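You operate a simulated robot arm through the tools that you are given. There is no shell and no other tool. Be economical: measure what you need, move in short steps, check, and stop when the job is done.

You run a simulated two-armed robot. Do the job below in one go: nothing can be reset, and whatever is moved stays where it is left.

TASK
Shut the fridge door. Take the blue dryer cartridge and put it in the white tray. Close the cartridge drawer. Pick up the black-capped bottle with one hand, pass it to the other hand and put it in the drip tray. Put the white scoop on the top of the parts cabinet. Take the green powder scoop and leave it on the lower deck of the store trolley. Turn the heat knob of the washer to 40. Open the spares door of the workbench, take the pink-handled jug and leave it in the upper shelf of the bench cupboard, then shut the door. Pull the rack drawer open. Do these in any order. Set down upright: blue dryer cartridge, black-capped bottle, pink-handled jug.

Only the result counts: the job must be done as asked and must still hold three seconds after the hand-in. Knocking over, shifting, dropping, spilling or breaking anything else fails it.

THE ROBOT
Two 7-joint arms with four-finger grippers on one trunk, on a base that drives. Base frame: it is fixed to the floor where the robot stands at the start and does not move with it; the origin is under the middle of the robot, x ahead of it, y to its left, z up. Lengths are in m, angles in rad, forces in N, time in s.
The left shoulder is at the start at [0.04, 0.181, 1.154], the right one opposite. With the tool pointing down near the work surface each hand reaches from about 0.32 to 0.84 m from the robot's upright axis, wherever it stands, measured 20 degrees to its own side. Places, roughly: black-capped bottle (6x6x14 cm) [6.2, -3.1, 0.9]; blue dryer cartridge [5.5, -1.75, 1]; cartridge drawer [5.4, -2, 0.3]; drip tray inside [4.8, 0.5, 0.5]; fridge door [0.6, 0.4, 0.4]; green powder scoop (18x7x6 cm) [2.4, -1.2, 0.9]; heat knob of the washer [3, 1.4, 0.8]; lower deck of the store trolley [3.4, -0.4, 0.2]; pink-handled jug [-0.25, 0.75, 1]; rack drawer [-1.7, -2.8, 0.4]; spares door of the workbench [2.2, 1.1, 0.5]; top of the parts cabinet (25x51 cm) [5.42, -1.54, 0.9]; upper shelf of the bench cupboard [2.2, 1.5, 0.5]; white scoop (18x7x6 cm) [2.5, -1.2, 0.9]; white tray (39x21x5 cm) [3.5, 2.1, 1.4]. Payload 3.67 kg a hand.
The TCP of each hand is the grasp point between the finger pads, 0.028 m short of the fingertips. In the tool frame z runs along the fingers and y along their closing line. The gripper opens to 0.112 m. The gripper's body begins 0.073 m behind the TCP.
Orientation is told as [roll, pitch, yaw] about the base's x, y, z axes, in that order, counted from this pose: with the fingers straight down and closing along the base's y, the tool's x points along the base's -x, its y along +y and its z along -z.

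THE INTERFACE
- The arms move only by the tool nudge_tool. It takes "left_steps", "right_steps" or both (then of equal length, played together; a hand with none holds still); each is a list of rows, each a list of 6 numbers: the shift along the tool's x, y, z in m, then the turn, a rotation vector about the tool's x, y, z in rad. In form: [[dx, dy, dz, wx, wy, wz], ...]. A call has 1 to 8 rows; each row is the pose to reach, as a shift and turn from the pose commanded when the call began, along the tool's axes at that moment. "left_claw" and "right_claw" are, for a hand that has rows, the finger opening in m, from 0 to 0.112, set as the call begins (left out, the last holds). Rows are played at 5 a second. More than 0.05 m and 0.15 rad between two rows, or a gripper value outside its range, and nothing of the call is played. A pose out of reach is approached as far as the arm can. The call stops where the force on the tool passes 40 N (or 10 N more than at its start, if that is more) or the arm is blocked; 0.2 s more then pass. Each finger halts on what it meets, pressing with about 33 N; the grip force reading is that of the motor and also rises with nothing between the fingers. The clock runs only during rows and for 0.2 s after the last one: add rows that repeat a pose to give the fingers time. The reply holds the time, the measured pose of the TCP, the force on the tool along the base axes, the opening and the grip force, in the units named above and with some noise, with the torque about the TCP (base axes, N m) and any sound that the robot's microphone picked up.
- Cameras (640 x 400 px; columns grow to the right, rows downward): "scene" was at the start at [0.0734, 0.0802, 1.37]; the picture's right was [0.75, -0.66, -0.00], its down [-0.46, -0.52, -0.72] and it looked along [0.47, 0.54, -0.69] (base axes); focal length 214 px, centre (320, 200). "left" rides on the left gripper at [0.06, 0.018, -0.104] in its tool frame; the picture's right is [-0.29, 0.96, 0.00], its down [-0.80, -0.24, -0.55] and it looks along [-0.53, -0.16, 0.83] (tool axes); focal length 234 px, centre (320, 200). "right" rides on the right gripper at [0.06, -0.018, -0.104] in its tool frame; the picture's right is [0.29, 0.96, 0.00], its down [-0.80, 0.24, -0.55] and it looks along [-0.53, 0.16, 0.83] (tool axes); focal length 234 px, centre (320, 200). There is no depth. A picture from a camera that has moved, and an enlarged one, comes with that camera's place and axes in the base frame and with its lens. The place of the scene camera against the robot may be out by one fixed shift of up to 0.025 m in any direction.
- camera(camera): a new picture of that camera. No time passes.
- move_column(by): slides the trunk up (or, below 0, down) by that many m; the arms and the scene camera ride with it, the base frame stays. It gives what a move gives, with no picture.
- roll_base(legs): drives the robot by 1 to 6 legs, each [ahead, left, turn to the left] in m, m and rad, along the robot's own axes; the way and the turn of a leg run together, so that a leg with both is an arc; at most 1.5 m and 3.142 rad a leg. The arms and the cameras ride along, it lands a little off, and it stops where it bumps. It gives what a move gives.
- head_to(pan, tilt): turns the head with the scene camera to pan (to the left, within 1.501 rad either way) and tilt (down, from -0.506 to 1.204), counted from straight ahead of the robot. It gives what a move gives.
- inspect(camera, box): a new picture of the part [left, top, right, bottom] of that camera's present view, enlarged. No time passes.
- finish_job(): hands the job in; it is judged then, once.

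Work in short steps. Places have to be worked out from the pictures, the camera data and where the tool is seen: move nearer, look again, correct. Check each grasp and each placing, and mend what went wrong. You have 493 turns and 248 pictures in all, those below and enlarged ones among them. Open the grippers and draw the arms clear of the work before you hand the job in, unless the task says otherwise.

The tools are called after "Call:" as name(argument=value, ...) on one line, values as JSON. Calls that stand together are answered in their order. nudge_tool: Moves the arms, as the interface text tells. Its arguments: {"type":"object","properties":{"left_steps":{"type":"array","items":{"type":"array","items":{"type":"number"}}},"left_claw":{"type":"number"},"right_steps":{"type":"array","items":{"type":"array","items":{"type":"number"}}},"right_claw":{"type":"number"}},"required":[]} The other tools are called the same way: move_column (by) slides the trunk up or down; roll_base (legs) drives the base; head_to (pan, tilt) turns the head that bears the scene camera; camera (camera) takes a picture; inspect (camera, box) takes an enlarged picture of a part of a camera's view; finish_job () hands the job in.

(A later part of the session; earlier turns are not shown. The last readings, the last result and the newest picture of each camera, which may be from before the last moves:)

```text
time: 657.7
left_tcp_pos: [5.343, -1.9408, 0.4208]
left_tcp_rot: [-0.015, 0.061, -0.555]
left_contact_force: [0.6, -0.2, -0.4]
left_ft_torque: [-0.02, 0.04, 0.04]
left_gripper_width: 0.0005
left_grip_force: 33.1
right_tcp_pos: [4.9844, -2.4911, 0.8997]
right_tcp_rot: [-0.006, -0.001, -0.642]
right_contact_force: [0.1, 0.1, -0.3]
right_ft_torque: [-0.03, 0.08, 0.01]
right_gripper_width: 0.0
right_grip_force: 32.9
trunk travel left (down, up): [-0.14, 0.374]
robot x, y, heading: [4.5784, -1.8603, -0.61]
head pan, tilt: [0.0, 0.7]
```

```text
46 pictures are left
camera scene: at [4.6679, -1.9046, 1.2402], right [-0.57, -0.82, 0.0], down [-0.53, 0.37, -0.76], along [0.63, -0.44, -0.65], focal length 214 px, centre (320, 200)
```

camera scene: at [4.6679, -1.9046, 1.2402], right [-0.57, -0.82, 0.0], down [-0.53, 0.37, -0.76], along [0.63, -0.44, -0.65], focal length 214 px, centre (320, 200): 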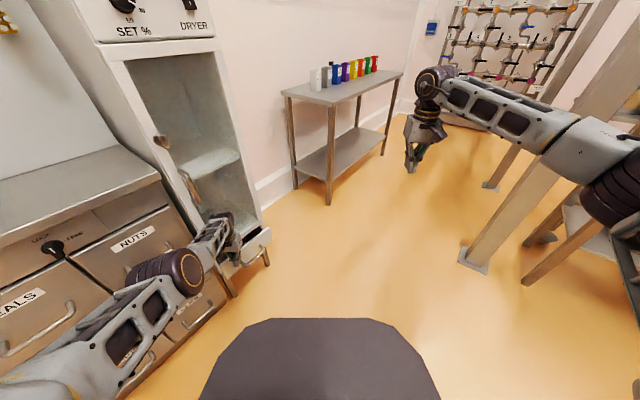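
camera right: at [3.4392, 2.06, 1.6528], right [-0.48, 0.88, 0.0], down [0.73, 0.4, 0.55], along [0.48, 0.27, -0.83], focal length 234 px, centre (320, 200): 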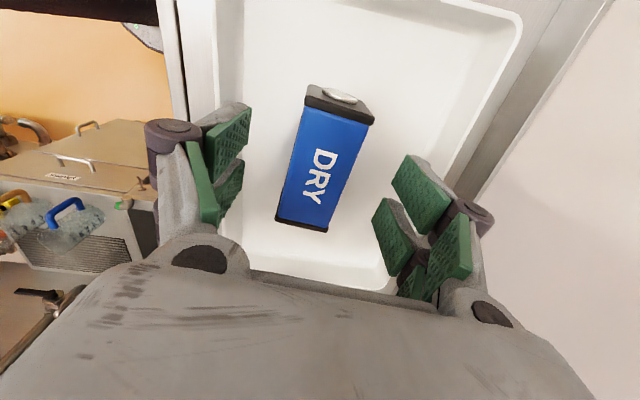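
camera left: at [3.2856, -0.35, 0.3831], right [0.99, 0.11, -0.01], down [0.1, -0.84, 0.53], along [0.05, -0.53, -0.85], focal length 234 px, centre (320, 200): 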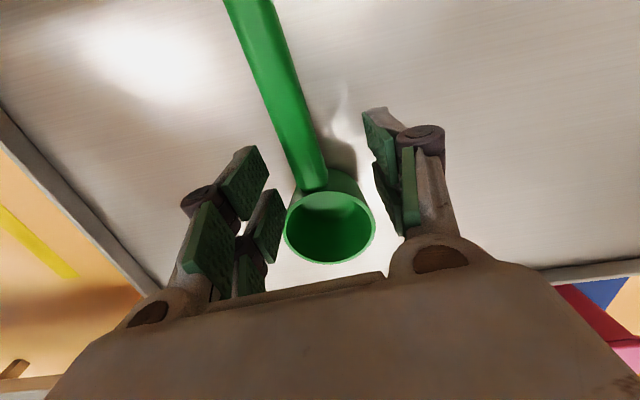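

Nearly shut. I push a little further.

Call:
roll_base(legs=[[0.06, 0.08, 0]])

Call:
inspect(camera="scene", box=[140, 130, 340, 290])

```text
time: 658.6
left_tcp_pos: [5.3573, -1.9402, 0.4183]
left_tcp_rot: [-0.028, 0.08, -0.563]
left_contact_force: [-5.1, -2.9, 1.9]
left_ft_torque: [0.37, -0.82, -0.05]
left_gripper_width: 0.0
left_grip_force: 32.9
right_tcp_pos: [5.0075, -2.484, 0.8992]
right_tcp_rot: [-0.006, -0.001, -0.645]
right_contact_force: [0.5, 0.8, 0.3]
right_ft_torque: [-0.03, 0.02, -0.02]
right_gripper_width: 0.0001
right_grip_force: 33.1
trunk travel left (down, up): [-0.14, 0.374]
robot x, y, heading: [4.6092, -1.8574, -0.613]
head pan, tilt: [0.0, 0.7]
stopped in leg 1: the force on the tool passed its limit at 184 N (the readings are from after the stop); the commanded pose is now the measured one
```

```text
2.50 times, centred on (240, 210) of scene
camera zoom: at [4.6915, -1.8961, 1.2404], right [-0.58, -0.82, 0.0], down [-0.53, 0.37, -0.77], along [0.63, -0.44, -0.64], focal length 536 px, centre (520, 175)
```

zoom: 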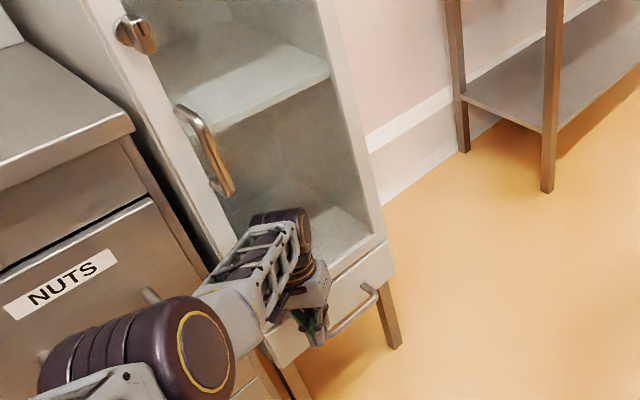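

Blocked hard: the drawer should be home. I back off and check it.

Call:
roll_base(legs=[[-0.2, -0.25, 0]])

Call:
inspect(camera="scene", box=[130, 100, 330, 260])

```text
time: 660.7
left_tcp_pos: [5.0509, -2.0274, 0.418]
left_tcp_rot: [-0.024, 0.078, -0.564]
left_contact_force: [-0.2, 0.0, -0.2]
left_ft_torque: [0.0, -0.02, 0.03]
left_gripper_width: 0.0
left_grip_force: 33.2
right_tcp_pos: [4.6974, -2.5728, 0.8987]
right_tcp_rot: [-0.003, -0.001, -0.65]
right_contact_force: [-0.1, -0.6, -0.2]
right_ft_torque: [0.01, 0.0, -0.01]
right_gripper_width: 0.0002
right_grip_force: 33.0
trunk travel left (down, up): [-0.14, 0.374]
robot x, y, heading: [4.3015, -1.9374, -0.621]
head pan, tilt: [0.0, 0.7]
```

```text
2.50 times, centred on (230, 180) of scene
camera zoom: at [4.384, -1.9832, 1.2404], right [-0.58, -0.82, 0.0], down [-0.52, 0.37, -0.77], along [0.62, -0.44, -0.64], focal length 536 px, centre (545, 250)
```

zoom: 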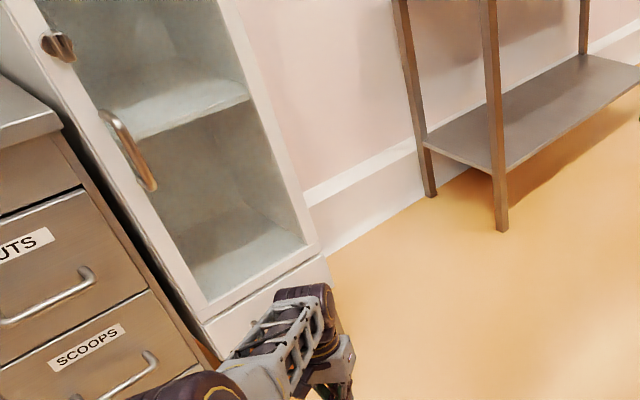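

The drawer is flush. Now the bottle: the table with coloured bottles stands at (6.2,-3.1). I raise the hands and drive there, facing the table.

Call:
move_column(by=0.37)

Call:
nudge_tool(left_steps=[[0, 0, -0.045, 0, 0, 0], [0, 0, -0.09, 0, 0, 0], [0, 0, -0.135, 0, 0, 0], [0, 0, -0.18, 0, 0, 0], [0, 0, -0.225, 0, 0, 0], [0, 0, -0.27, 0, 0, 0], [0, 0, -0.315, 0, 0, 0], [0, 0, -0.36, 0, 0, 0]])

Call:
roll_base(legs=[[0.9, -0.55, 0], [0, 0, 0.92]])

Call:
head_to(pan=0.0, tilt=0.5)

Call:
camera(camera="scene")

```text
time: 664.3
left_tcp_pos: [5.052, -2.0273, 0.7873]
left_tcp_rot: [-0.024, 0.078, -0.565]
left_contact_force: [-0.4, -0.2, -0.1]
left_ft_torque: [-0.03, 0.0, 0.01]
left_gripper_width: 0.0
left_grip_force: 33.1
right_tcp_pos: [4.698, -2.5728, 1.2677]
right_tcp_rot: [-0.005, 0.001, -0.649]
right_contact_force: [-0.8, -0.5, 0.5]
right_ft_torque: [0.01, 0.0, 0.02]
right_gripper_width: 0.0004
right_grip_force: 33.7
trunk travel left (down, up): [-0.51, 0.004]
robot x, y, heading: [4.3002, -1.9364, -0.617]
head pan, tilt: [0.0, 0.7]
```

```text
time: 666.1
left_tcp_pos: [5.0783, -2.0394, 1.1454]
left_tcp_rot: [-0.026, 0.082, -0.567]
left_contact_force: [0.6, 0.1, -0.5]
left_ft_torque: [-0.02, -0.01, -0.03]
left_gripper_width: 0.0
left_grip_force: 32.7
right_tcp_pos: [4.6977, -2.5736, 1.2694]
right_tcp_rot: [-0.003, -0.001, -0.651]
right_contact_force: [-0.3, 0.2, -0.1]
right_ft_torque: [0.01, 0.0, 0.02]
right_gripper_width: 0.0001
right_grip_force: 33.1
trunk travel left (down, up): [-0.51, 0.004]
robot x, y, heading: [4.2995, -1.9406, -0.617]
head pan, tilt: [0.0, 0.7]
```

```text
time: 669.7
left_tcp_pos: [5.3427, -2.6549, 1.1465]
left_tcp_rot: [-0.029, 0.078, -0.575]
left_contact_force: [-1.1, 0.2, 0.5]
left_ft_torque: [0.01, -0.04, 0.01]
left_gripper_width: 0.0
left_grip_force: 32.7
right_tcp_pos: [4.9655, -3.1673, 1.2682]
right_tcp_rot: [-0.013, -0.002, -0.622]
right_contact_force: [-0.4, 0.9, -0.1]
right_ft_torque: [-0.01, 0.02, 0.02]
right_gripper_width: 0.0
right_grip_force: 33.0
trunk travel left (down, up): [-0.51, 0.004]
robot x, y, heading: [4.5635, -2.553, -0.626]
head pan, tilt: [0.0, 0.7]
stopped in leg 1: the robot was blocked; the commanded pose is now the measured one
```

```text
time: 670.4
left_tcp_pos: [5.3435, -2.6544, 1.1451]
left_tcp_rot: [-0.032, 0.078, -0.578]
left_contact_force: [0.1, 1.1, -0.2]
left_ft_torque: [0.02, -0.01, -0.03]
left_gripper_width: 0.0001
left_grip_force: 32.9
right_tcp_pos: [4.9651, -3.1676, 1.2685]
right_tcp_rot: [-0.014, 0.001, -0.627]
right_contact_force: [-1.5, -0.2, 0.0]
right_ft_torque: [0.0, 0.0, 0.02]
right_gripper_width: 0.0
right_grip_force: 32.4
trunk travel left (down, up): [-0.51, 0.004]
robot x, y, heading: [4.5658, -2.5544, -0.628]
head pan, tilt: [0.0, 0.499]
```

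```text
43 pictures are left
camera scene: at [4.6558, -2.5912, 1.6278], right [-0.58, -0.81, 0.0], down [-0.39, 0.28, -0.88], along [0.71, -0.52, -0.48], focal length 214 px, centre (320, 200)
```

scene: 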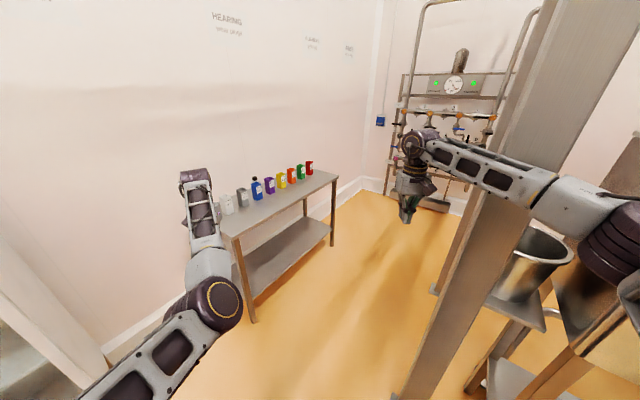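

The bottle with the black cap is the blue one near (6.08,-3.06). A steel post blocks on the right; I go left around it and then face the table.

Call:
roll_base(legs=[[0.573, 0.231, 0], [0.418, -0.24, 0], [0, 0, 0.93]])

Call:
head_to(pan=0.1, tilt=0.6)

Call:
camera(camera="scene")

```text
time: 671.3
left_tcp_pos: [5.3534, -2.6548, 1.1462]
left_tcp_rot: [-0.03, 0.078, -0.576]
left_contact_force: [0.5, -0.6, -0.4]
left_ft_torque: [-0.03, -0.03, 0.03]
left_gripper_width: 0.0002
left_grip_force: 33.2
right_tcp_pos: [4.9766, -3.1666, 1.2668]
right_tcp_rot: [-0.014, 0.006, -0.617]
right_contact_force: [-0.2, 0.2, -0.3]
right_ft_torque: [-0.05, 0.01, -0.01]
right_gripper_width: 0.0002
right_grip_force: 33.3
trunk travel left (down, up): [-0.51, 0.004]
robot x, y, heading: [4.5719, -2.5534, -0.623]
head pan, tilt: [0.0, 0.499]
stopped in leg 1: the robot was blocked; the commanded pose is now the measured one
```

```text
time: 671.9
left_tcp_pos: [5.3549, -2.6549, 1.1457]
left_tcp_rot: [-0.029, 0.077, -0.577]
left_contact_force: [-0.8, 0.5, -0.3]
left_ft_torque: [0.0, -0.01, -0.03]
left_gripper_width: 0.0
left_grip_force: 33.0
right_tcp_pos: [4.9768, -3.1673, 1.2657]
right_tcp_rot: [-0.015, 0.006, -0.621]
right_contact_force: [-0.1, 0.3, -0.7]
right_ft_torque: [0.04, 0.01, -0.01]
right_gripper_width: 0.0001
right_grip_force: 32.9
trunk travel left (down, up): [-0.51, 0.004]
robot x, y, heading: [4.5769, -2.5519, -0.627]
head pan, tilt: [0.099, 0.6]
```

```text
42 pictures are left
camera scene: at [4.6685, -2.5846, 1.6188], right [-0.5, -0.86, 0.0], down [-0.49, 0.28, -0.83], along [0.71, -0.42, -0.56], focal length 214 px, centre (320, 200)
```

scene: 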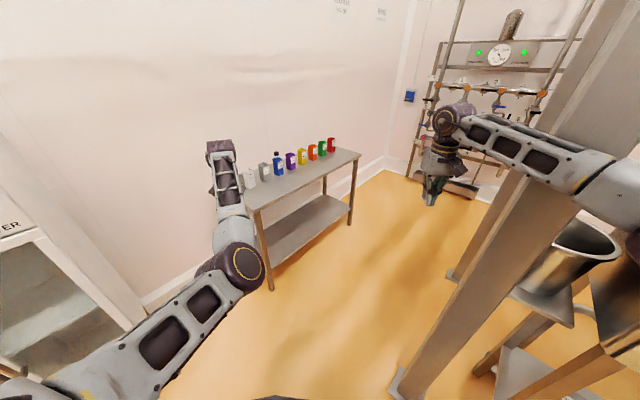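

The right elbow was against the post. I strafe left 0.2 m first, then go forward past it.

Call:
roll_base(legs=[[-0.03, 0.22, 0], [0.63, 0, 0], [0.387, -0.2, 0], [0, 0, 0.93]])

Call:
camera(camera="scene")

```text
time: 681.9
left_tcp_pos: [5.9424, -2.5318, 1.1447]
left_tcp_rot: [-0.026, 0.082, 0.386]
left_contact_force: [0.7, -0.2, -0.5]
left_ft_torque: [-0.01, 0.0, -0.01]
left_gripper_width: 0.0
left_grip_force: 32.9
right_tcp_pos: [6.1475, -3.1374, 1.2623]
right_tcp_rot: [-0.009, 0.007, 0.339]
right_contact_force: [0.0, 0.4, 0.8]
right_ft_torque: [0.04, 0.03, 0.03]
right_gripper_width: 0.0
right_grip_force: 32.7
trunk travel left (down, up): [-0.51, 0.004]
robot x, y, heading: [5.4101, -3.1063, 0.335]
head pan, tilt: [0.099, 0.6]
```

```text
41 pictures are left
camera scene: at [5.5087, -3.047, 1.6184], right [0.42, -0.91, 0.0], down [-0.51, -0.24, -0.82], along [0.75, 0.35, -0.57], focal length 214 px, centre (320, 200)
```

scene: 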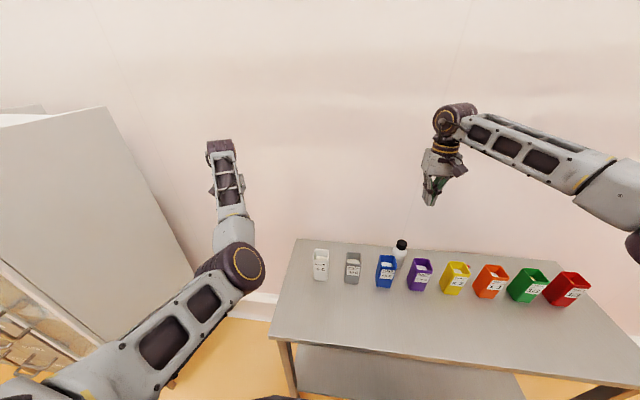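

The bottle with the black cap stands behind the row of jars, near (6.13,-3.08). I strafe right so that the left hand comes above it, then look with the left camera.

Call:
roll_base(legs=[[-0.03, -0.5, 0]])

Call:
nudge_tool(left_steps=[[0, -0.03, 0, 0, 0, 0], [0, -0.06, 0, -0.03, 0.08, 0], [0, -0.085, 0, -0.03, 0.08, 0]], left_claw=0.1)

Call:
camera(camera="left")

```text
time: 684.9
left_tcp_pos: [6.0864, -3.0265, 1.1433]
left_tcp_rot: [-0.027, 0.081, 0.365]
left_contact_force: [-0.3, 0.0, -0.2]
left_ft_torque: [0.0, 0.06, 0.01]
left_gripper_width: 0.0
left_grip_force: 32.7
right_tcp_pos: [6.2781, -3.6343, 1.2625]
right_tcp_rot: [-0.012, 0.009, 0.32]
right_contact_force: [-0.1, -0.5, 0.6]
right_ft_torque: [-0.05, 0.0, -0.01]
right_gripper_width: 0.0
right_grip_force: 33.1
trunk travel left (down, up): [-0.51, 0.004]
robot x, y, heading: [5.542, -3.5916, 0.315]
head pan, tilt: [0.099, 0.6]
```

```text
time: 685.7
left_tcp_pos: [6.1152, -3.1089, 1.1492]
left_tcp_rot: [0.005, 0.162, 0.363]
left_contact_force: [-0.2, 0.4, 1.0]
left_ft_torque: [0.01, 0.01, 0.04]
left_gripper_width: 0.0988
left_grip_force: 0.0
right_tcp_pos: [6.2772, -3.637, 1.2614]
right_tcp_rot: [-0.009, 0.008, 0.319]
right_contact_force: [0.3, -0.3, 0.0]
right_ft_torque: [0.01, -0.02, 0.0]
right_gripper_width: 0.0001
right_grip_force: 33.7
trunk travel left (down, up): [-0.51, 0.004]
robot x, y, heading: [5.5441, -3.5946, 0.312]
head pan, tilt: [0.099, 0.6]
```

```text
40 pictures are left
camera left: at [6.0705, -3.1068, 1.2621], right [-0.07, 1.0, -0.04], down [0.9, 0.08, 0.42], along [0.42, -0.01, -0.91], focal length 234 px, centre (320, 200)
```

left: 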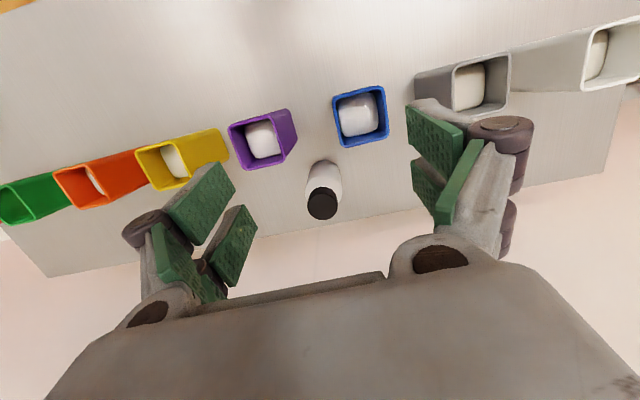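

The bottle is at about (6.175,-3.107), top 1.04. I level the left hand and centre it above the bottle.

Call:
nudge_tool(left_steps=[[-0.02, -0.007, -0.003, 0, -0.06, 0], [-0.04, -0.014, -0.006, 0, -0.12, 0], [-0.056, -0.019, -0.009, 0, -0.16, 0]])

Call:
camera(camera="left")

```text
time: 686.5
left_tcp_pos: [6.1757, -3.1023, 1.146]
left_tcp_rot: [0.003, 0.001, 0.362]
left_contact_force: [0.1, 0.0, 0.2]
left_ft_torque: [0.02, 0.0, 0.02]
left_gripper_width: 0.1
left_grip_force: 0.0
right_tcp_pos: [6.2786, -3.6352, 1.2613]
right_tcp_rot: [-0.01, 0.009, 0.319]
right_contact_force: [0.5, 0.4, -0.7]
right_ft_torque: [-0.01, 0.02, 0.0]
right_gripper_width: 0.0
right_grip_force: 32.8
trunk travel left (down, up): [-0.51, 0.004]
robot x, y, heading: [5.5425, -3.5957, 0.316]
head pan, tilt: [0.099, 0.6]
```

```text
39 pictures are left
camera left: at [6.1148, -3.1083, 1.2513], right [-0.07, 1.0, 0.0], down [0.83, 0.06, 0.55], along [0.55, 0.04, -0.83], focal length 234 px, centre (320, 200)
```

left: 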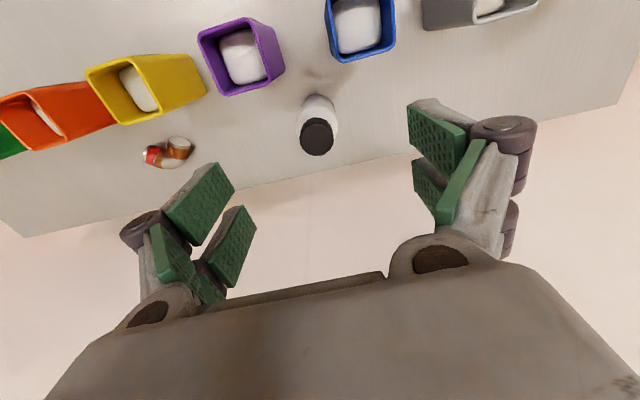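

Centred within a centimetre. I correct 8 mm forward and descend to grip just below the cap.

Call:
nudge_tool(left_steps=[[-0.008, -0.002, 0.03, 0, 0, 0], [-0.008, -0.002, 0.07, 0, 0, 0], [-0.008, -0.002, 0.11, 0, 0, 0], [-0.008, -0.002, 0.14, 0, 0, 0], [-0.008, -0.002, 0.158, 0, 0, 0]])

Call:
nudge_tool(left_steps=[[0, 0, 0, 0, 0, 0], [0, 0, 0, 0, 0, 0], [0, 0, 0, 0, 0, 0]], left_claw=0.0)

Call:
camera(camera="left")

```text
time: 687.7
left_tcp_pos: [6.1835, -3.1026, 0.9877]
left_tcp_rot: [0.004, 0.002, 0.363]
left_contact_force: [0.4, -0.2, -0.4]
left_ft_torque: [-0.04, 0.01, 0.0]
left_gripper_width: 0.1
left_grip_force: 0.1
right_tcp_pos: [6.2781, -3.6352, 1.2619]
right_tcp_rot: [-0.011, 0.008, 0.32]
right_contact_force: [0.2, 0.2, 0.2]
right_ft_torque: [-0.03, 0.01, 0.0]
right_gripper_width: 0.0001
right_grip_force: 33.4
trunk travel left (down, up): [-0.51, 0.004]
robot x, y, heading: [5.5452, -3.5916, 0.318]
head pan, tilt: [0.099, 0.6]
```

```text
time: 688.5
left_tcp_pos: [6.1839, -3.1021, 0.988]
left_tcp_rot: [0.004, 0.002, 0.363]
left_contact_force: [0.6, -0.1, 0.2]
left_ft_torque: [0.04, -0.01, -0.02]
left_gripper_width: 0.0382
left_grip_force: 33.1
right_tcp_pos: [6.2779, -3.6346, 1.2616]
right_tcp_rot: [-0.009, 0.008, 0.321]
right_contact_force: [0.3, -0.8, -1.2]
right_ft_torque: [0.0, -0.03, 0.02]
right_gripper_width: 0.0
right_grip_force: 33.4
trunk travel left (down, up): [-0.51, 0.004]
robot x, y, heading: [5.5412, -3.5917, 0.318]
head pan, tilt: [0.099, 0.6]
```

```text
38 pictures are left
camera left: at [6.1221, -3.1071, 1.0936], right [-0.07, 1.0, 0.0], down [0.83, 0.06, 0.55], along [0.55, 0.04, -0.83], focal length 234 px, centre (320, 200)
```

left: 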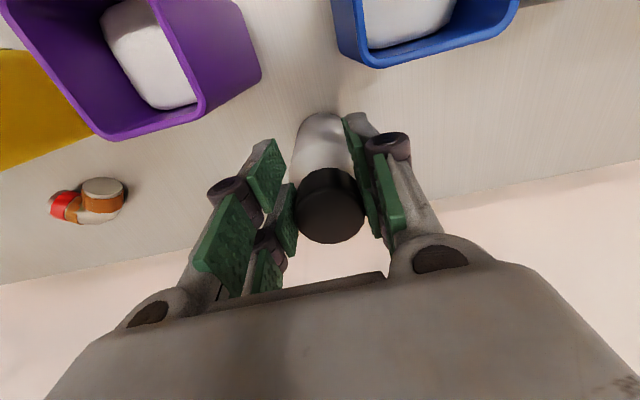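

The cap/neck is gripped (38 mm). I lift straight up and back away from the table.

Call:
nudge_tool(left_steps=[[0, 0, -0.03, 0, 0, 0], [0, 0, -0.07, 0, 0, 0], [0, 0, -0.11, 0, 0, 0], [0, 0, -0.15, 0, 0, 0], [0, 0, -0.19, 0, 0, 0]])

Call:
roll_base(legs=[[-0.35, 0.1, 0]])

Call:
camera(camera="scene")

```text
time: 689.7
left_tcp_pos: [6.1854, -3.1017, 1.1783]
left_tcp_rot: [0.003, 0.001, 0.365]
left_contact_force: [-0.7, 0.2, -0.2]
left_ft_torque: [-0.04, 0.0, -0.01]
left_gripper_width: 0.0383
left_grip_force: 32.7
right_tcp_pos: [6.278, -3.6355, 1.2633]
right_tcp_rot: [-0.01, 0.009, 0.319]
right_contact_force: [0.0, -0.4, 0.0]
right_ft_torque: [-0.02, -0.08, -0.02]
right_gripper_width: 0.0002
right_grip_force: 33.1
trunk travel left (down, up): [-0.51, 0.004]
robot x, y, heading: [5.5415, -3.5926, 0.318]
head pan, tilt: [0.099, 0.6]
```

```text
time: 692.0
left_tcp_pos: [5.828, -3.1056, 1.1753]
left_tcp_rot: [0.003, 0.004, 0.375]
left_contact_force: [0.3, 0.0, -1.0]
left_ft_torque: [0.02, 0.05, 0.02]
left_gripper_width: 0.0381
left_grip_force: 33.2
right_tcp_pos: [5.9273, -3.6381, 1.2616]
right_tcp_rot: [-0.012, 0.012, 0.332]
right_contact_force: [0.5, -0.3, -0.7]
right_ft_torque: [-0.01, 0.01, -0.01]
right_gripper_width: 0.0
right_grip_force: 33.6
trunk travel left (down, up): [-0.51, 0.004]
robot x, y, heading: [5.1898, -3.6066, 0.328]
head pan, tilt: [0.099, 0.6]
```

```text
37 pictures are left
camera scene: at [5.29, -3.5422, 1.6182], right [0.41, -0.91, 0.0], down [-0.52, -0.23, -0.82], along [0.75, 0.34, -0.57], focal length 214 px, centre (320, 200)
```

scene: 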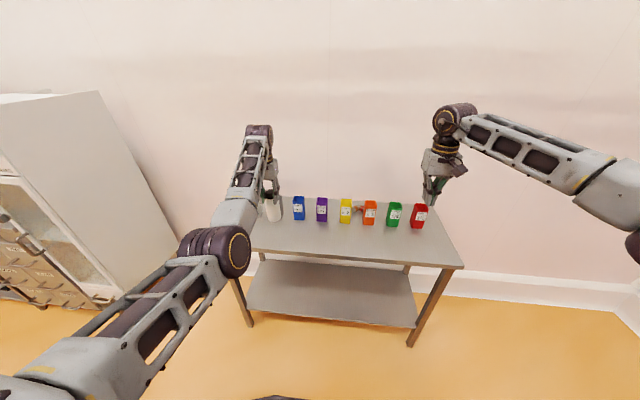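

The bottle is in the left hand. I now point the right hand forward for the handover while moving the left inward.

Call:
nudge_tool(right_steps=[[0, 0, 0, 0, -0.14, 0], [0, 0, 0, 0, -0.28, 0], [0, 0, 0, 0, -0.42, 0], [0, 0, 0, 0, -0.56, 0], [0, 0, 0, 0, -0.7, 0]], left_steps=[[0, -0.03, 0, 0, 0, 0], [0, -0.06, 0, 0, 0, 0], [0, -0.09, 0, 0, 0, 0], [0, -0.12, 0, 0, 0, 0], [0, -0.15, 0, 0, 0, 0]], right_claw=0.1)

Call:
nudge_tool(right_steps=[[0, 0, 0, 0, -0.14, 0], [0, 0, 0, 0, -0.28, 0], [0, 0, 0, 0, -0.42, 0], [0, 0, 0, 0, -0.56, 0], [0, 0, 0, 0, -0.7, 0]])

Call:
camera(camera="right")

```text
time: 693.2
left_tcp_pos: [5.8794, -3.2454, 1.1767]
left_tcp_rot: [0.005, -0.001, 0.376]
left_contact_force: [-0.1, -0.4, -0.5]
left_ft_torque: [0.04, -0.02, 0.02]
left_gripper_width: 0.0382
left_grip_force: 33.5
right_tcp_pos: [5.9261, -3.639, 1.2618]
right_tcp_rot: [-0.012, -0.692, 0.338]
right_contact_force: [0.7, -0.2, 0.0]
right_ft_torque: [0.04, 0.01, -0.02]
right_gripper_width: 0.1
right_grip_force: 0.0
trunk travel left (down, up): [-0.51, 0.004]
robot x, y, heading: [5.1888, -3.6032, 0.328]
head pan, tilt: [0.099, 0.6]
```

```text
time: 694.4
left_tcp_pos: [5.8797, -3.2435, 1.1766]
left_tcp_rot: [0.004, 0.001, 0.375]
left_contact_force: [-0.4, 0.9, -0.5]
left_ft_torque: [-0.02, 0.02, -0.01]
left_gripper_width: 0.038
left_grip_force: 32.7
right_tcp_pos: [5.927, -3.6413, 1.2699]
right_tcp_rot: [-0.033, -1.239, 0.366]
right_contact_force: [0.2, 0.5, -0.2]
right_ft_torque: [0.02, -0.01, -0.03]
right_gripper_width: 0.1
right_grip_force: 0.1
right hand out of reach, approached as far as the arm can: row 4, 5
trunk travel left (down, up): [-0.51, 0.004]
robot x, y, heading: [5.1909, -3.5996, 0.326]
head pan, tilt: [0.099, 0.6]
```

```text
36 pictures are left
camera right: at [5.8215, -3.6962, 1.2463], right [-0.4, 0.87, -0.28], down [-0.33, 0.15, 0.93], along [0.85, 0.47, 0.23], focal length 234 px, centre (320, 200)
```

right: 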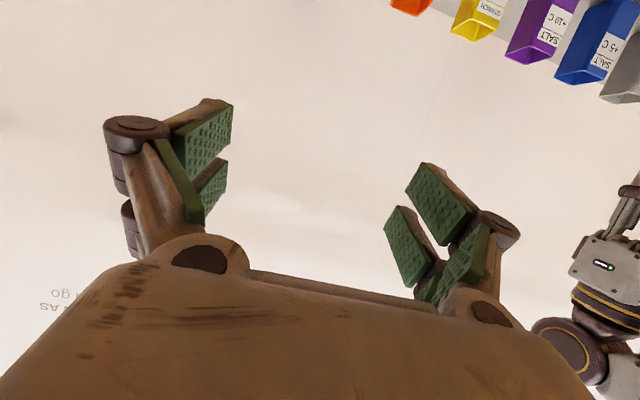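

The right hand points forward. I lower it and move it left to a pre-grasp 12 cm behind the bottle's lower body.

Call:
nudge_tool(right_steps=[[0.03, 0.02, -0.01, 0, -0.03, 0], [0.06, 0.05, -0.02, 0, -0.06, 0], [0.095, 0.08, -0.02, 0, -0.09, 0], [0.13, 0.11, -0.02, 0, -0.12, 0], [0.14, 0.155, -0.02, 0, -0.15, 0], [0.14, 0.2, -0.02, 0, -0.15, 0], [0.14, 0.245, -0.02, 0, -0.15, 0], [0.14, 0.29, -0.02, 0, -0.15, 0]])

Call:
camera(camera="right")

```text
time: 696.4
left_tcp_pos: [5.8788, -3.2391, 1.1761]
left_tcp_rot: [-0.001, 0.002, 0.375]
left_contact_force: [0.0, 0.7, 0.1]
left_ft_torque: [-0.03, -0.02, -0.02]
left_gripper_width: 0.0382
left_grip_force: 33.2
right_tcp_pos: [5.838, -3.4626, 1.1602]
right_tcp_rot: [0.327, -1.376, -0.178]
right_contact_force: [-1.3, -0.2, 0.1]
right_ft_torque: [0.01, 0.01, -0.09]
right_gripper_width: 0.0999
right_grip_force: 0.1
right hand out of reach, approached as far as the arm can: row 1, 2, 3, 4, 5, 6
trunk travel left (down, up): [-0.51, 0.004]
robot x, y, heading: [5.1845, -3.6038, 0.325]
head pan, tilt: [0.099, 0.6]
stopped in row 8 (right hand): the arm was blocked; the commanded pose is now the measured one
```

```text
35 pictures are left
camera right: at [5.7271, -3.4938, 1.1187], right [-0.19, 0.96, -0.22], down [-0.42, 0.12, 0.9], along [0.89, 0.27, 0.38], focal length 234 px, centre (320, 200)
```

right: 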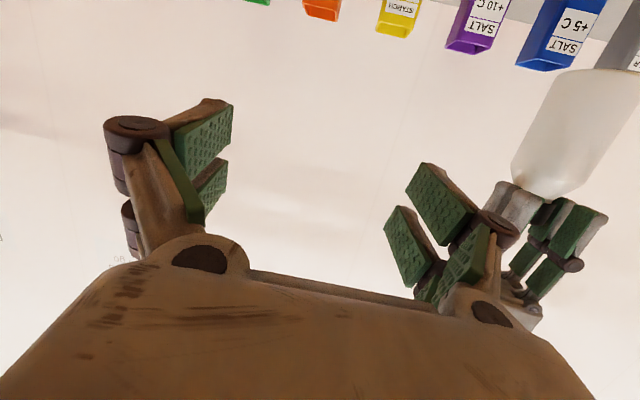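

The right arm is at its limit; I bring the bottle to it instead: left hand forward 5 cm, up a little, then right in front of the right fingers.

Call:
nudge_tool(left_steps=[[-0.03, 0, -0.012, 0, 0, 0], [-0.055, -0.01, -0.024, 0, 0, 0], [-0.055, -0.05, -0.024, 0, 0, 0], [-0.045, -0.09, -0.024, 0, 0, 0], [-0.03, -0.13, -0.024, 0, 0, 0], [-0.02, -0.17, -0.024, 0, 0, 0], [0.0, -0.21, -0.024, 0, 0, 0]])

Call:
camera(camera="right")

```text
time: 698.0
left_tcp_pos: [5.8936, -3.4106, 1.1988]
left_tcp_rot: [0.002, 0.001, 0.374]
left_contact_force: [0.1, 0.3, -2.0]
left_ft_torque: [-0.03, -0.01, -0.02]
left_gripper_width: 0.038
left_grip_force: 32.5
left hand out of reach, approached as far as the arm can: row 1, 2, 3, 4, 5, 6, 7
right_tcp_pos: [5.8396, -3.4656, 1.1582]
right_tcp_rot: [0.336, -1.371, -0.187]
right_contact_force: [0.4, 0.0, -0.5]
right_ft_torque: [0.01, 0.02, 0.01]
right_gripper_width: 0.1002
right_grip_force: 0.0
trunk travel left (down, up): [-0.51, 0.004]
robot x, y, heading: [5.1872, -3.6063, 0.328]
head pan, tilt: [0.099, 0.6]
```

```text
34 pictures are left
camera right: at [5.729, -3.497, 1.1176], right [-0.19, 0.96, -0.22], down [-0.42, 0.12, 0.9], along [0.89, 0.27, 0.38], focal length 234 px, centre (320, 200)
```

right: 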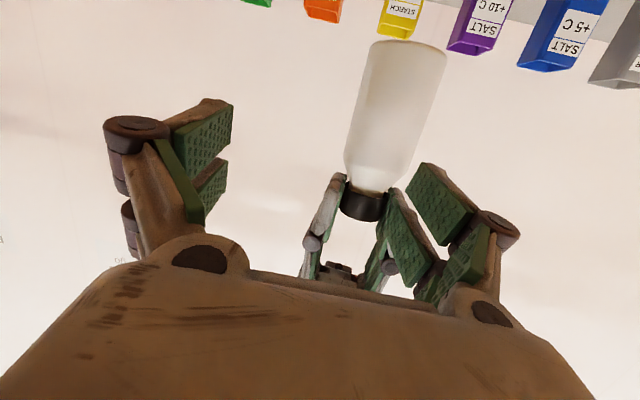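

The bottle is 5 cm left and just ahead of the right hand. I draw the right hand back 4 cm, bring the bottle 5.5 cm right, and look.

Call:
nudge_tool(right_steps=[[0, 0, -0.02, 0, 0, 0], [0, 0, -0.04, 0, 0, 0]])

Call:
nudge_tool(left_steps=[[0, -0.02, 0, 0, 0, 0], [0, -0.04, 0, 0, 0, 0], [0, -0.055, 0, 0, 0, 0]])

Call:
camera(camera="right")

```text
time: 698.6
left_tcp_pos: [5.8931, -3.4102, 1.1988]
left_tcp_rot: [0.004, 0.001, 0.376]
left_contact_force: [0.3, -0.5, 0.1]
left_ft_torque: [-0.01, -0.04, 0.0]
left_gripper_width: 0.0383
left_grip_force: 33.2
right_tcp_pos: [5.8007, -3.4722, 1.1698]
right_tcp_rot: [0.338, -1.372, -0.19]
right_contact_force: [0.0, 1.2, 0.7]
right_ft_torque: [0.02, 0.03, 0.0]
right_gripper_width: 0.0999
right_grip_force: 0.1
trunk travel left (down, up): [-0.51, 0.004]
robot x, y, heading: [5.1877, -3.6044, 0.323]
head pan, tilt: [0.099, 0.6]
```

```text
time: 699.4
left_tcp_pos: [5.8928, -3.427, 1.1973]
left_tcp_rot: [0.004, 0.002, 0.377]
left_contact_force: [-0.2, -0.5, 0.1]
left_ft_torque: [-0.04, -0.02, 0.0]
left_gripper_width: 0.0382
left_grip_force: 33.7
left hand out of reach, approached as far as the arm can: row 1, 2, 3
right_tcp_pos: [5.8019, -3.471, 1.1687]
right_tcp_rot: [0.336, -1.372, -0.186]
right_contact_force: [0.2, 1.2, -0.6]
right_ft_torque: [0.0, 0.01, -0.01]
right_gripper_width: 0.1
right_grip_force: 0.1
trunk travel left (down, up): [-0.51, 0.004]
robot x, y, heading: [5.1882, -3.603, 0.324]
head pan, tilt: [0.099, 0.6]
```

```text
33 pictures are left
camera right: at [5.6903, -3.5024, 1.1273], right [-0.19, 0.96, -0.22], down [-0.42, 0.12, 0.9], along [0.89, 0.27, 0.38], focal length 234 px, centre (320, 200)
```

right: 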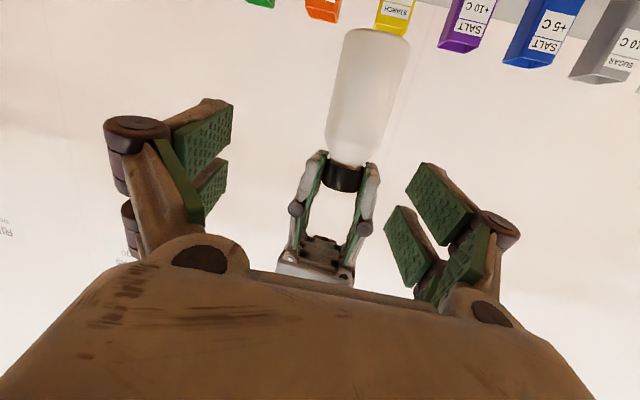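

Bottle now 3.7 cm left, 9 cm ahead; I want to grip lower on the body. I move the right hand left 3.5 cm and down 3.5 cm, then advance 6 cm.

Call:
nudge_tool(right_steps=[[0.018, 0.018, 0, 0, 0, 0], [0.036, 0.036, 0, 0, 0, 0], [0.036, 0.036, 0.03, 0, 0, 0], [0.036, 0.036, 0.05, 0, 0, 0]])

Call:
camera(camera="right")

```text
time: 700.4
left_tcp_pos: [5.8934, -3.4274, 1.1985]
left_tcp_rot: [0.003, 0.001, 0.373]
left_contact_force: [-0.6, -0.3, -1.0]
left_ft_torque: [0.01, 0.03, 0.02]
left_gripper_width: 0.0381
left_grip_force: 33.0
right_tcp_pos: [5.8364, -3.4282, 1.1257]
right_tcp_rot: [0.337, -1.372, -0.185]
right_contact_force: [-0.2, -0.2, -0.4]
right_ft_torque: [0.03, -0.04, 0.0]
right_gripper_width: 0.1003
right_grip_force: 0.0
trunk travel left (down, up): [-0.51, 0.004]
robot x, y, heading: [5.1878, -3.604, 0.327]
head pan, tilt: [0.099, 0.6]
```

```text
32 pictures are left
camera right: at [5.726, -3.4592, 1.084], right [-0.19, 0.96, -0.22], down [-0.42, 0.12, 0.9], along [0.89, 0.27, 0.37], focal length 234 px, centre (320, 200)
```

right: 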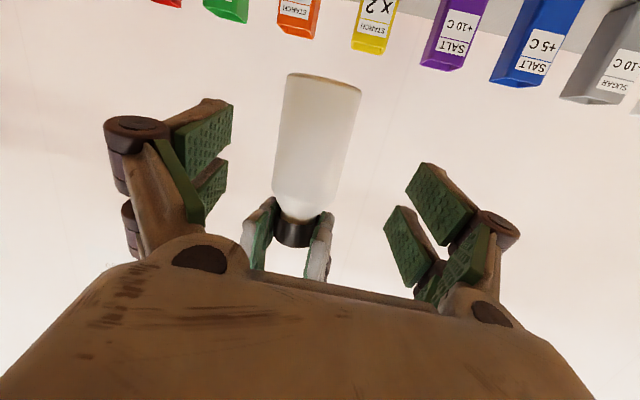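

Centred. I advance 5.5 cm and close the right hand on the body.

Call:
nudge_tool(right_steps=[[0, 0, 0.02, 0, 0, 0], [0, 0, 0.04, 0, 0, 0], [0, 0, 0.056, 0, 0, 0]])

Call:
nudge_tool(right_steps=[[0, 0, 0, 0, 0, 0], [0, 0, 0, 0, 0, 0], [0, 0, 0, 0, 0, 0]], right_claw=0.0)

Call:
camera(camera="right")

```text
time: 701.2
left_tcp_pos: [5.8906, -3.4274, 1.1992]
left_tcp_rot: [0.002, 0.001, 0.376]
left_contact_force: [0.8, -0.3, -0.9]
left_ft_torque: [0.0, 0.02, 0.01]
left_gripper_width: 0.0378
left_grip_force: 32.7
right_tcp_pos: [5.8914, -3.4174, 1.1123]
right_tcp_rot: [0.336, -1.372, -0.186]
right_contact_force: [0.6, 0.2, 0.6]
right_ft_torque: [0.01, 0.02, 0.05]
right_gripper_width: 0.1001
right_grip_force: 0.1
trunk travel left (down, up): [-0.51, 0.004]
robot x, y, heading: [5.186, -3.6014, 0.328]
head pan, tilt: [0.099, 0.6]
```

```text
time: 702.0
left_tcp_pos: [5.8922, -3.4263, 1.1987]
left_tcp_rot: [0.005, -0.003, 0.376]
left_contact_force: [3.4, 11.8, 2.6]
left_ft_torque: [1.31, -0.46, 0.33]
left_gripper_width: 0.0383
left_grip_force: 33.1
right_tcp_pos: [5.8913, -3.4183, 1.1125]
right_tcp_rot: [0.332, -1.372, -0.184]
right_contact_force: [-4.3, -11.3, -1.3]
right_ft_torque: [-0.33, 0.08, -0.4]
right_gripper_width: 0.0554
right_grip_force: 33.2
trunk travel left (down, up): [-0.51, 0.004]
robot x, y, heading: [5.1866, -3.603, 0.329]
head pan, tilt: [0.099, 0.6]
```

```text
31 pictures are left
camera right: at [5.7807, -3.4501, 1.0719], right [-0.19, 0.96, -0.22], down [-0.42, 0.12, 0.9], along [0.89, 0.27, 0.37], focal length 234 px, centre (320, 200)
```

right: 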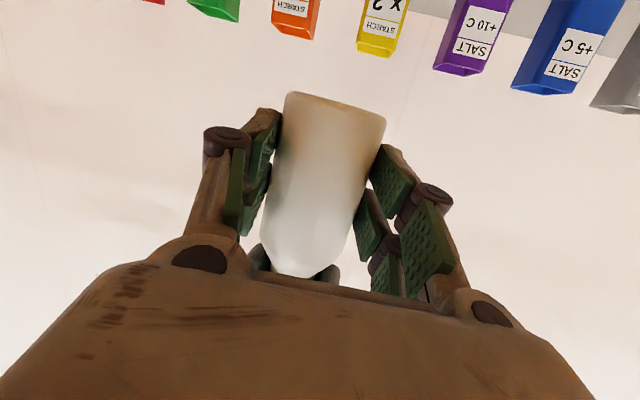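

The right hand holds the body (0.055 m). I open the left hand and lift it clear.

Call:
nudge_tool(left_steps=[[0, 0, 0, 0, 0, 0], [0, 0, 0, 0, 0, 0], [0, 0, -0.03, 0, 0, 0], [0, 0, -0.07, 0, 0, 0], [0, 0, -0.11, 0, 0, 0], [0, 0.04, -0.13, 0, 0, 0], [0, 0.08, -0.14, 0, 0, 0]], left_claw=0.08)

Call:
nudge_tool(left_steps=[[0.02, 0.04, 0, 0, 0, 0], [0.04, 0.08, 0, 0, 0, 0], [0.06, 0.12, 0, 0, 0, 0], [0.08, 0.16, 0, 0, 0, 0], [0.1, 0.2, 0, 0, 0, 0], [0.12, 0.24, 0, 0, 0, 0]])

Call:
camera(camera="scene")

```text
time: 703.6
left_tcp_pos: [5.8651, -3.3443, 1.3416]
left_tcp_rot: [-0.014, 0.005, 0.378]
left_contact_force: [-0.9, -3.5, -5.5]
left_ft_torque: [0.4, -0.06, 0.01]
left_gripper_width: 0.0803
left_grip_force: 0.1
left hand out of reach, approached as far as the arm can: row 4, 5
right_tcp_pos: [5.8908, -3.4124, 1.1124]
right_tcp_rot: [0.321, -1.373, -0.168]
right_contact_force: [0.0, 0.8, -0.5]
right_ft_torque: [-0.01, 0.01, -0.11]
right_gripper_width: 0.0547
right_grip_force: 32.7
trunk travel left (down, up): [-0.51, 0.004]
robot x, y, heading: [5.1853, -3.6049, 0.326]
head pan, tilt: [0.099, 0.6]
```

```text
time: 705.0
left_tcp_pos: [5.6642, -3.1675, 1.3449]
left_tcp_rot: [0.002, 0.002, 0.374]
left_contact_force: [-0.1, 0.6, -0.8]
left_ft_torque: [-0.03, -0.01, -0.03]
left_gripper_width: 0.0801
left_grip_force: 0.0
right_tcp_pos: [5.889, -3.4157, 1.1148]
right_tcp_rot: [0.336, -1.374, -0.186]
right_contact_force: [0.0, 1.0, -0.7]
right_ft_torque: [0.0, 0.01, -0.02]
right_gripper_width: 0.0548
right_grip_force: 32.8
trunk travel left (down, up): [-0.51, 0.004]
robot x, y, heading: [5.1898, -3.6072, 0.328]
head pan, tilt: [0.099, 0.6]
```

```text
30 pictures are left
camera scene: at [5.2851, -3.5407, 1.6185], right [0.41, -0.91, 0.0], down [-0.51, -0.23, -0.83], along [0.75, 0.34, -0.56], focal length 214 px, centre (320, 200)
```

scene: 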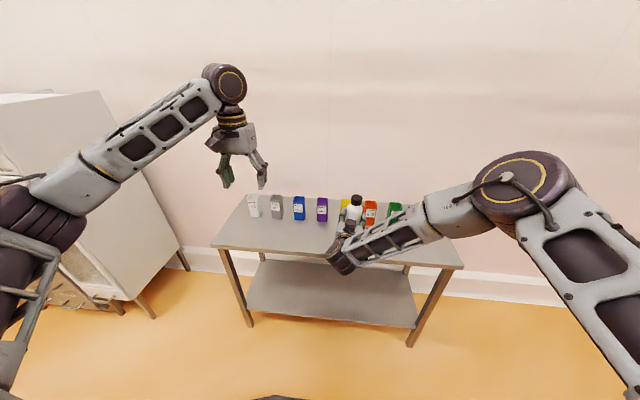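

Handover done: the right hand holds the bottle upright, the left is free. I raise it a bit and drive out past the post, facing north for the narrow part.

Call:
nudge_tool(right_steps=[[-0.03, 0, 0, 0, 0, 0], [-0.06, 0, 0, 0, 0, 0]], left_steps=[[0, 0, -0.01, 0, 0, 0], [0, 0, -0.02, 0, 0, 0]])

Call:
roll_base(legs=[[0.28, 0.17, 0], [0, 0, 1.24]])

Call:
roll_base(legs=[[0.47, 0.2, 0], [0.16, 0.45, 0], [0.8, 0.1, 0]])

Call:
head_to(pan=-0.1, tilt=0.4)

Call:
camera(camera="scene")

```text
time: 705.6
left_tcp_pos: [5.6643, -3.1695, 1.3652]
left_tcp_rot: [0.004, 0.002, 0.376]
left_contact_force: [-1.2, -0.8, 0.1]
left_ft_torque: [0.01, -0.03, 0.0]
left_gripper_width: 0.0801
left_grip_force: 0.1
right_tcp_pos: [5.9009, -3.4201, 1.1753]
right_tcp_rot: [0.346, -1.374, -0.194]
right_contact_force: [-0.5, -0.1, -0.6]
right_ft_torque: [-0.02, 0.01, 0.02]
right_gripper_width: 0.0549
right_grip_force: 32.8
trunk travel left (down, up): [-0.51, 0.004]
robot x, y, heading: [5.1875, -3.6051, 0.325]
head pan, tilt: [0.099, 0.6]
```

```text
time: 711.1
left_tcp_pos: [5.1561, -2.7523, 1.3633]
left_tcp_rot: [0.003, 0.002, 1.586]
left_contact_force: [-0.1, 0.1, 0.4]
left_ft_torque: [-0.01, 0.0, -0.01]
left_gripper_width: 0.0801
left_grip_force: 0.2
right_tcp_pos: [5.474, -2.6163, 1.1731]
right_tcp_rot: [0.341, -1.373, 1.024]
right_contact_force: [1.3, 0.2, -0.2]
right_ft_torque: [-0.02, 0.0, 0.03]
right_gripper_width: 0.0545
right_grip_force: 32.8
trunk travel left (down, up): [-0.51, 0.004]
robot x, y, heading: [5.3953, -3.3486, 1.541]
head pan, tilt: [0.099, 0.6]
```

```text
time: 720.6
left_tcp_pos: [4.4414, -1.2899, 1.3656]
left_tcp_rot: [0.003, 0.002, 1.585]
left_contact_force: [-1.1, -0.1, -0.2]
left_ft_torque: [0.0, 0.0, 0.01]
left_gripper_width: 0.0799
left_grip_force: 0.0
right_tcp_pos: [4.7587, -1.1548, 1.1744]
right_tcp_rot: [0.341, -1.375, 1.022]
right_contact_force: [-0.1, 0.1, -0.6]
right_ft_torque: [-0.03, -0.02, -0.02]
right_gripper_width: 0.0541
right_grip_force: 32.9
trunk travel left (down, up): [-0.51, 0.004]
robot x, y, heading: [4.6805, -1.8853, 1.539]
head pan, tilt: [0.099, 0.6]
```

```text
time: 721.4
left_tcp_pos: [4.4404, -1.2892, 1.3629]
left_tcp_rot: [0.003, 0.001, 1.588]
left_contact_force: [0.1, 0.3, 0.5]
left_ft_torque: [-0.02, 0.0, 0.0]
left_gripper_width: 0.0801
left_grip_force: 0.1
right_tcp_pos: [4.7584, -1.1539, 1.1737]
right_tcp_rot: [0.339, -1.37, 1.026]
right_contact_force: [0.3, 0.5, -0.4]
right_ft_torque: [0.0, -0.01, -0.02]
right_gripper_width: 0.0541
right_grip_force: 32.9
trunk travel left (down, up): [-0.51, 0.004]
robot x, y, heading: [4.6802, -1.8894, 1.54]
head pan, tilt: [-0.099, 0.4]
```

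```text
29 pictures are left
camera scene: at [4.6911, -1.7566, 1.6365], right [0.99, -0.13, 0.0], down [-0.05, -0.39, -0.92], along [0.12, 0.91, -0.39], focal length 214 px, centre (320, 200)
```

scene: 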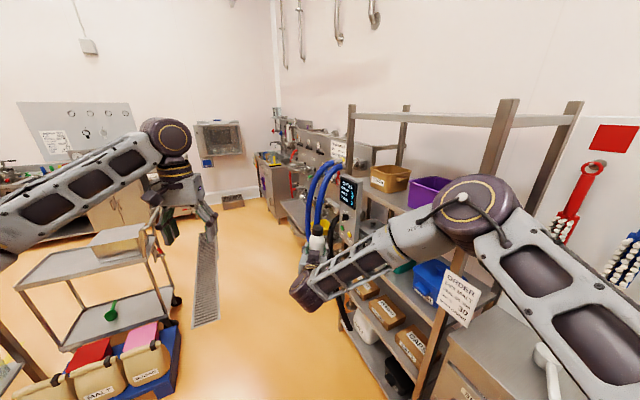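

I clear the rack westward, go north and then face the trough on the east wall.

Call:
roll_base(legs=[[0, 0.3, 0], [1.4, 0.0, 0], [0.6, 0.5, 0]])

Call:
roll_base(legs=[[0, 0, -1.235]])

Call:
head_to(pan=0.1, tilt=0.6)

Call:
camera(camera="scene")

```text
time: 734.1
left_tcp_pos: [3.7491, 0.7677, 1.3652]
left_tcp_rot: [0.003, 0.0, 1.567]
left_contact_force: [0.2, 0.4, 1.0]
left_ft_torque: [0.03, 0.01, 0.02]
left_gripper_width: 0.0802
left_grip_force: 0.1
right_tcp_pos: [4.0702, 0.8938, 1.174]
right_tcp_rot: [0.344, -1.372, 1.0]
right_contact_force: [0.0, -1.1, -1.2]
right_ft_torque: [-0.03, -0.02, 0.0]
right_gripper_width: 0.0544
right_grip_force: 32.9
trunk travel left (down, up): [-0.51, 0.004]
robot x, y, heading: [3.9753, 0.1619, 1.521]
head pan, tilt: [-0.099, 0.4]
```

```text
time: 737.9
left_tcp_pos: [4.4694, 0.5788, 1.3637]
left_tcp_rot: [0.004, 0.002, 0.335]
left_contact_force: [-0.5, -0.8, 0.1]
left_ft_torque: [0.05, 0.02, 0.0]
left_gripper_width: 0.0801
left_grip_force: 0.0
right_tcp_pos: [4.6959, 0.3185, 1.1733]
right_tcp_rot: [0.338, -1.372, -0.228]
right_contact_force: [-0.3, 0.8, -0.9]
right_ft_torque: [0.01, 0.03, 0.02]
right_gripper_width: 0.0542
right_grip_force: 32.9
trunk travel left (down, up): [-0.51, 0.004]
robot x, y, heading: [3.9778, 0.1604, 0.29]
head pan, tilt: [-0.099, 0.4]
```

```text
time: 738.6
left_tcp_pos: [4.4701, 0.5791, 1.3639]
left_tcp_rot: [0.004, 0.001, 0.335]
left_contact_force: [0.1, 0.3, 0.1]
left_ft_torque: [-0.03, 0.02, -0.03]
left_gripper_width: 0.0799
left_grip_force: 0.1
right_tcp_pos: [4.6966, 0.3196, 1.1744]
right_tcp_rot: [0.34, -1.371, -0.227]
right_contact_force: [-0.8, -0.4, -0.7]
right_ft_torque: [0.0, 0.01, -0.01]
right_gripper_width: 0.0537
right_grip_force: 32.8
trunk travel left (down, up): [-0.51, 0.004]
robot x, y, heading: [3.9801, 0.1605, 0.287]
head pan, tilt: [0.099, 0.6]
```

```text
28 pictures are left
camera scene: at [4.0768, 0.2212, 1.6185], right [0.38, -0.93, 0.0], down [-0.52, -0.21, -0.83], along [0.76, 0.31, -0.56], focal length 214 px, centre (320, 200)
```

scene: 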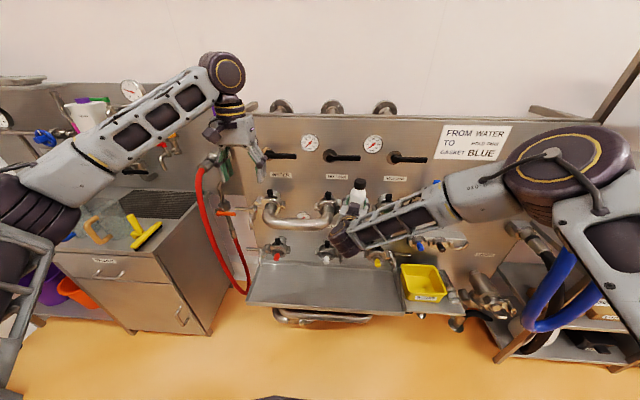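

The drip tray lies at about (4.65–4.92, 0.1–0.9), floor ≈0.5. I back up and shift left, raise the left hand, then lower the trunk.

Call:
roll_base(legs=[[-0.25, 0.22, 0.018]])

Call:
nudge_tool(left_steps=[[0.02, 0.02, -0.03, 0, 0, 0], [0.04, 0.04, -0.06, 0, 0, 0], [0.06, 0.06, -0.09, 0, 0, 0], [0.08, 0.08, -0.12, 0, 0, 0], [0.1, 0.1, -0.15, 0, 0, 0], [0.12, 0.12, -0.18, 0, 0, 0]])

Call:
move_column(by=-0.4)

Call:
nudge_tool(right_steps=[[0.03, 0, 0, 0, 0, 0], [0.06, 0, 0, 0, 0, 0], [0.09, 0, 0, 0, 0, 0], [0.12, 0, 0, 0, 0, 0]])

Call:
camera(camera="scene")

```text
time: 740.9
left_tcp_pos: [4.1619, 0.7266, 1.3642]
left_tcp_rot: [0.006, 0.002, 0.352]
left_contact_force: [0.1, -0.1, -0.2]
left_ft_torque: [0.01, 0.04, 0.03]
left_gripper_width: 0.0799
left_grip_force: 0.0
right_tcp_pos: [4.3938, 0.4709, 1.1727]
right_tcp_rot: [0.339, -1.37, -0.21]
right_contact_force: [0.5, 0.5, -0.2]
right_ft_torque: [0.0, 0.0, -0.04]
right_gripper_width: 0.0542
right_grip_force: 32.8
trunk travel left (down, up): [-0.51, 0.004]
robot x, y, heading: [3.6736, 0.3019, 0.311]
head pan, tilt: [0.099, 0.6]
```

```text
time: 742.2
left_tcp_pos: [4.0041, 0.7983, 1.5477]
left_tcp_rot: [0.002, 0.002, 0.353]
left_contact_force: [-0.6, 0.6, -0.2]
left_ft_torque: [-0.04, 0.0, 0.01]
left_gripper_width: 0.0801
left_grip_force: 0.2
right_tcp_pos: [4.3911, 0.4719, 1.1742]
right_tcp_rot: [0.342, -1.374, -0.211]
right_contact_force: [-0.4, 0.2, 0.2]
right_ft_torque: [0.0, 0.05, -0.01]
right_gripper_width: 0.0541
right_grip_force: 33.1
trunk travel left (down, up): [-0.51, 0.004]
robot x, y, heading: [3.6746, 0.3019, 0.307]
head pan, tilt: [0.099, 0.6]
```

```text
time: 746.1
left_tcp_pos: [4.0062, 0.7972, 1.1464]
left_tcp_rot: [0.004, 0.001, 0.353]
left_contact_force: [0.2, -0.7, 0.0]
left_ft_torque: [0.0, -0.01, 0.01]
left_gripper_width: 0.0799
left_grip_force: 0.0
right_tcp_pos: [4.392, 0.4706, 0.7731]
right_tcp_rot: [0.341, -1.371, -0.209]
right_contact_force: [0.2, -0.1, 0.1]
right_ft_torque: [0.02, 0.02, 0.01]
right_gripper_width: 0.0537
right_grip_force: 33.2
trunk travel left (down, up): [-0.11, 0.404]
robot x, y, heading: [3.6721, 0.3031, 0.305]
head pan, tilt: [0.099, 0.6]
```

```text
time: 747.1
left_tcp_pos: [4.007, 0.7988, 1.1461]
left_tcp_rot: [0.001, 0.001, 0.351]
left_contact_force: [0.1, -0.8, -0.5]
left_ft_torque: [-0.01, 0.04, -0.02]
left_gripper_width: 0.08
left_grip_force: 0.1
right_tcp_pos: [4.368, 0.4741, 0.6541]
right_tcp_rot: [0.341, -1.374, -0.209]
right_contact_force: [-0.8, 0.0, -1.0]
right_ft_torque: [-0.03, 0.03, 0.01]
right_gripper_width: 0.0535
right_grip_force: 33.1
trunk travel left (down, up): [-0.11, 0.404]
robot x, y, heading: [3.6713, 0.3012, 0.304]
head pan, tilt: [0.099, 0.6]
```

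```text
27 pictures are left
camera scene: at [3.7735, 0.3626, 1.2184], right [0.4, -0.92, 0.0], down [-0.52, -0.22, -0.82], along [0.76, 0.33, -0.57], focal length 214 px, centre (320, 200)
```

scene: 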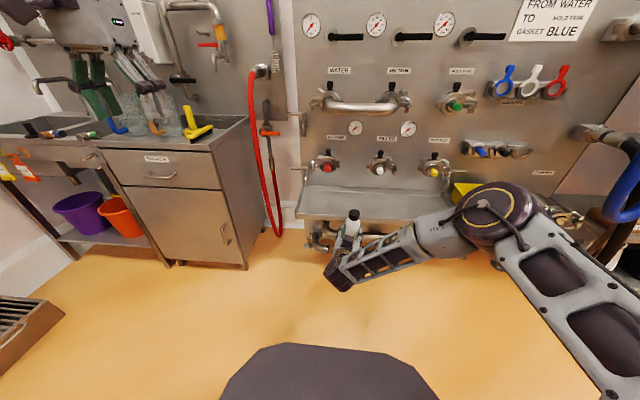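

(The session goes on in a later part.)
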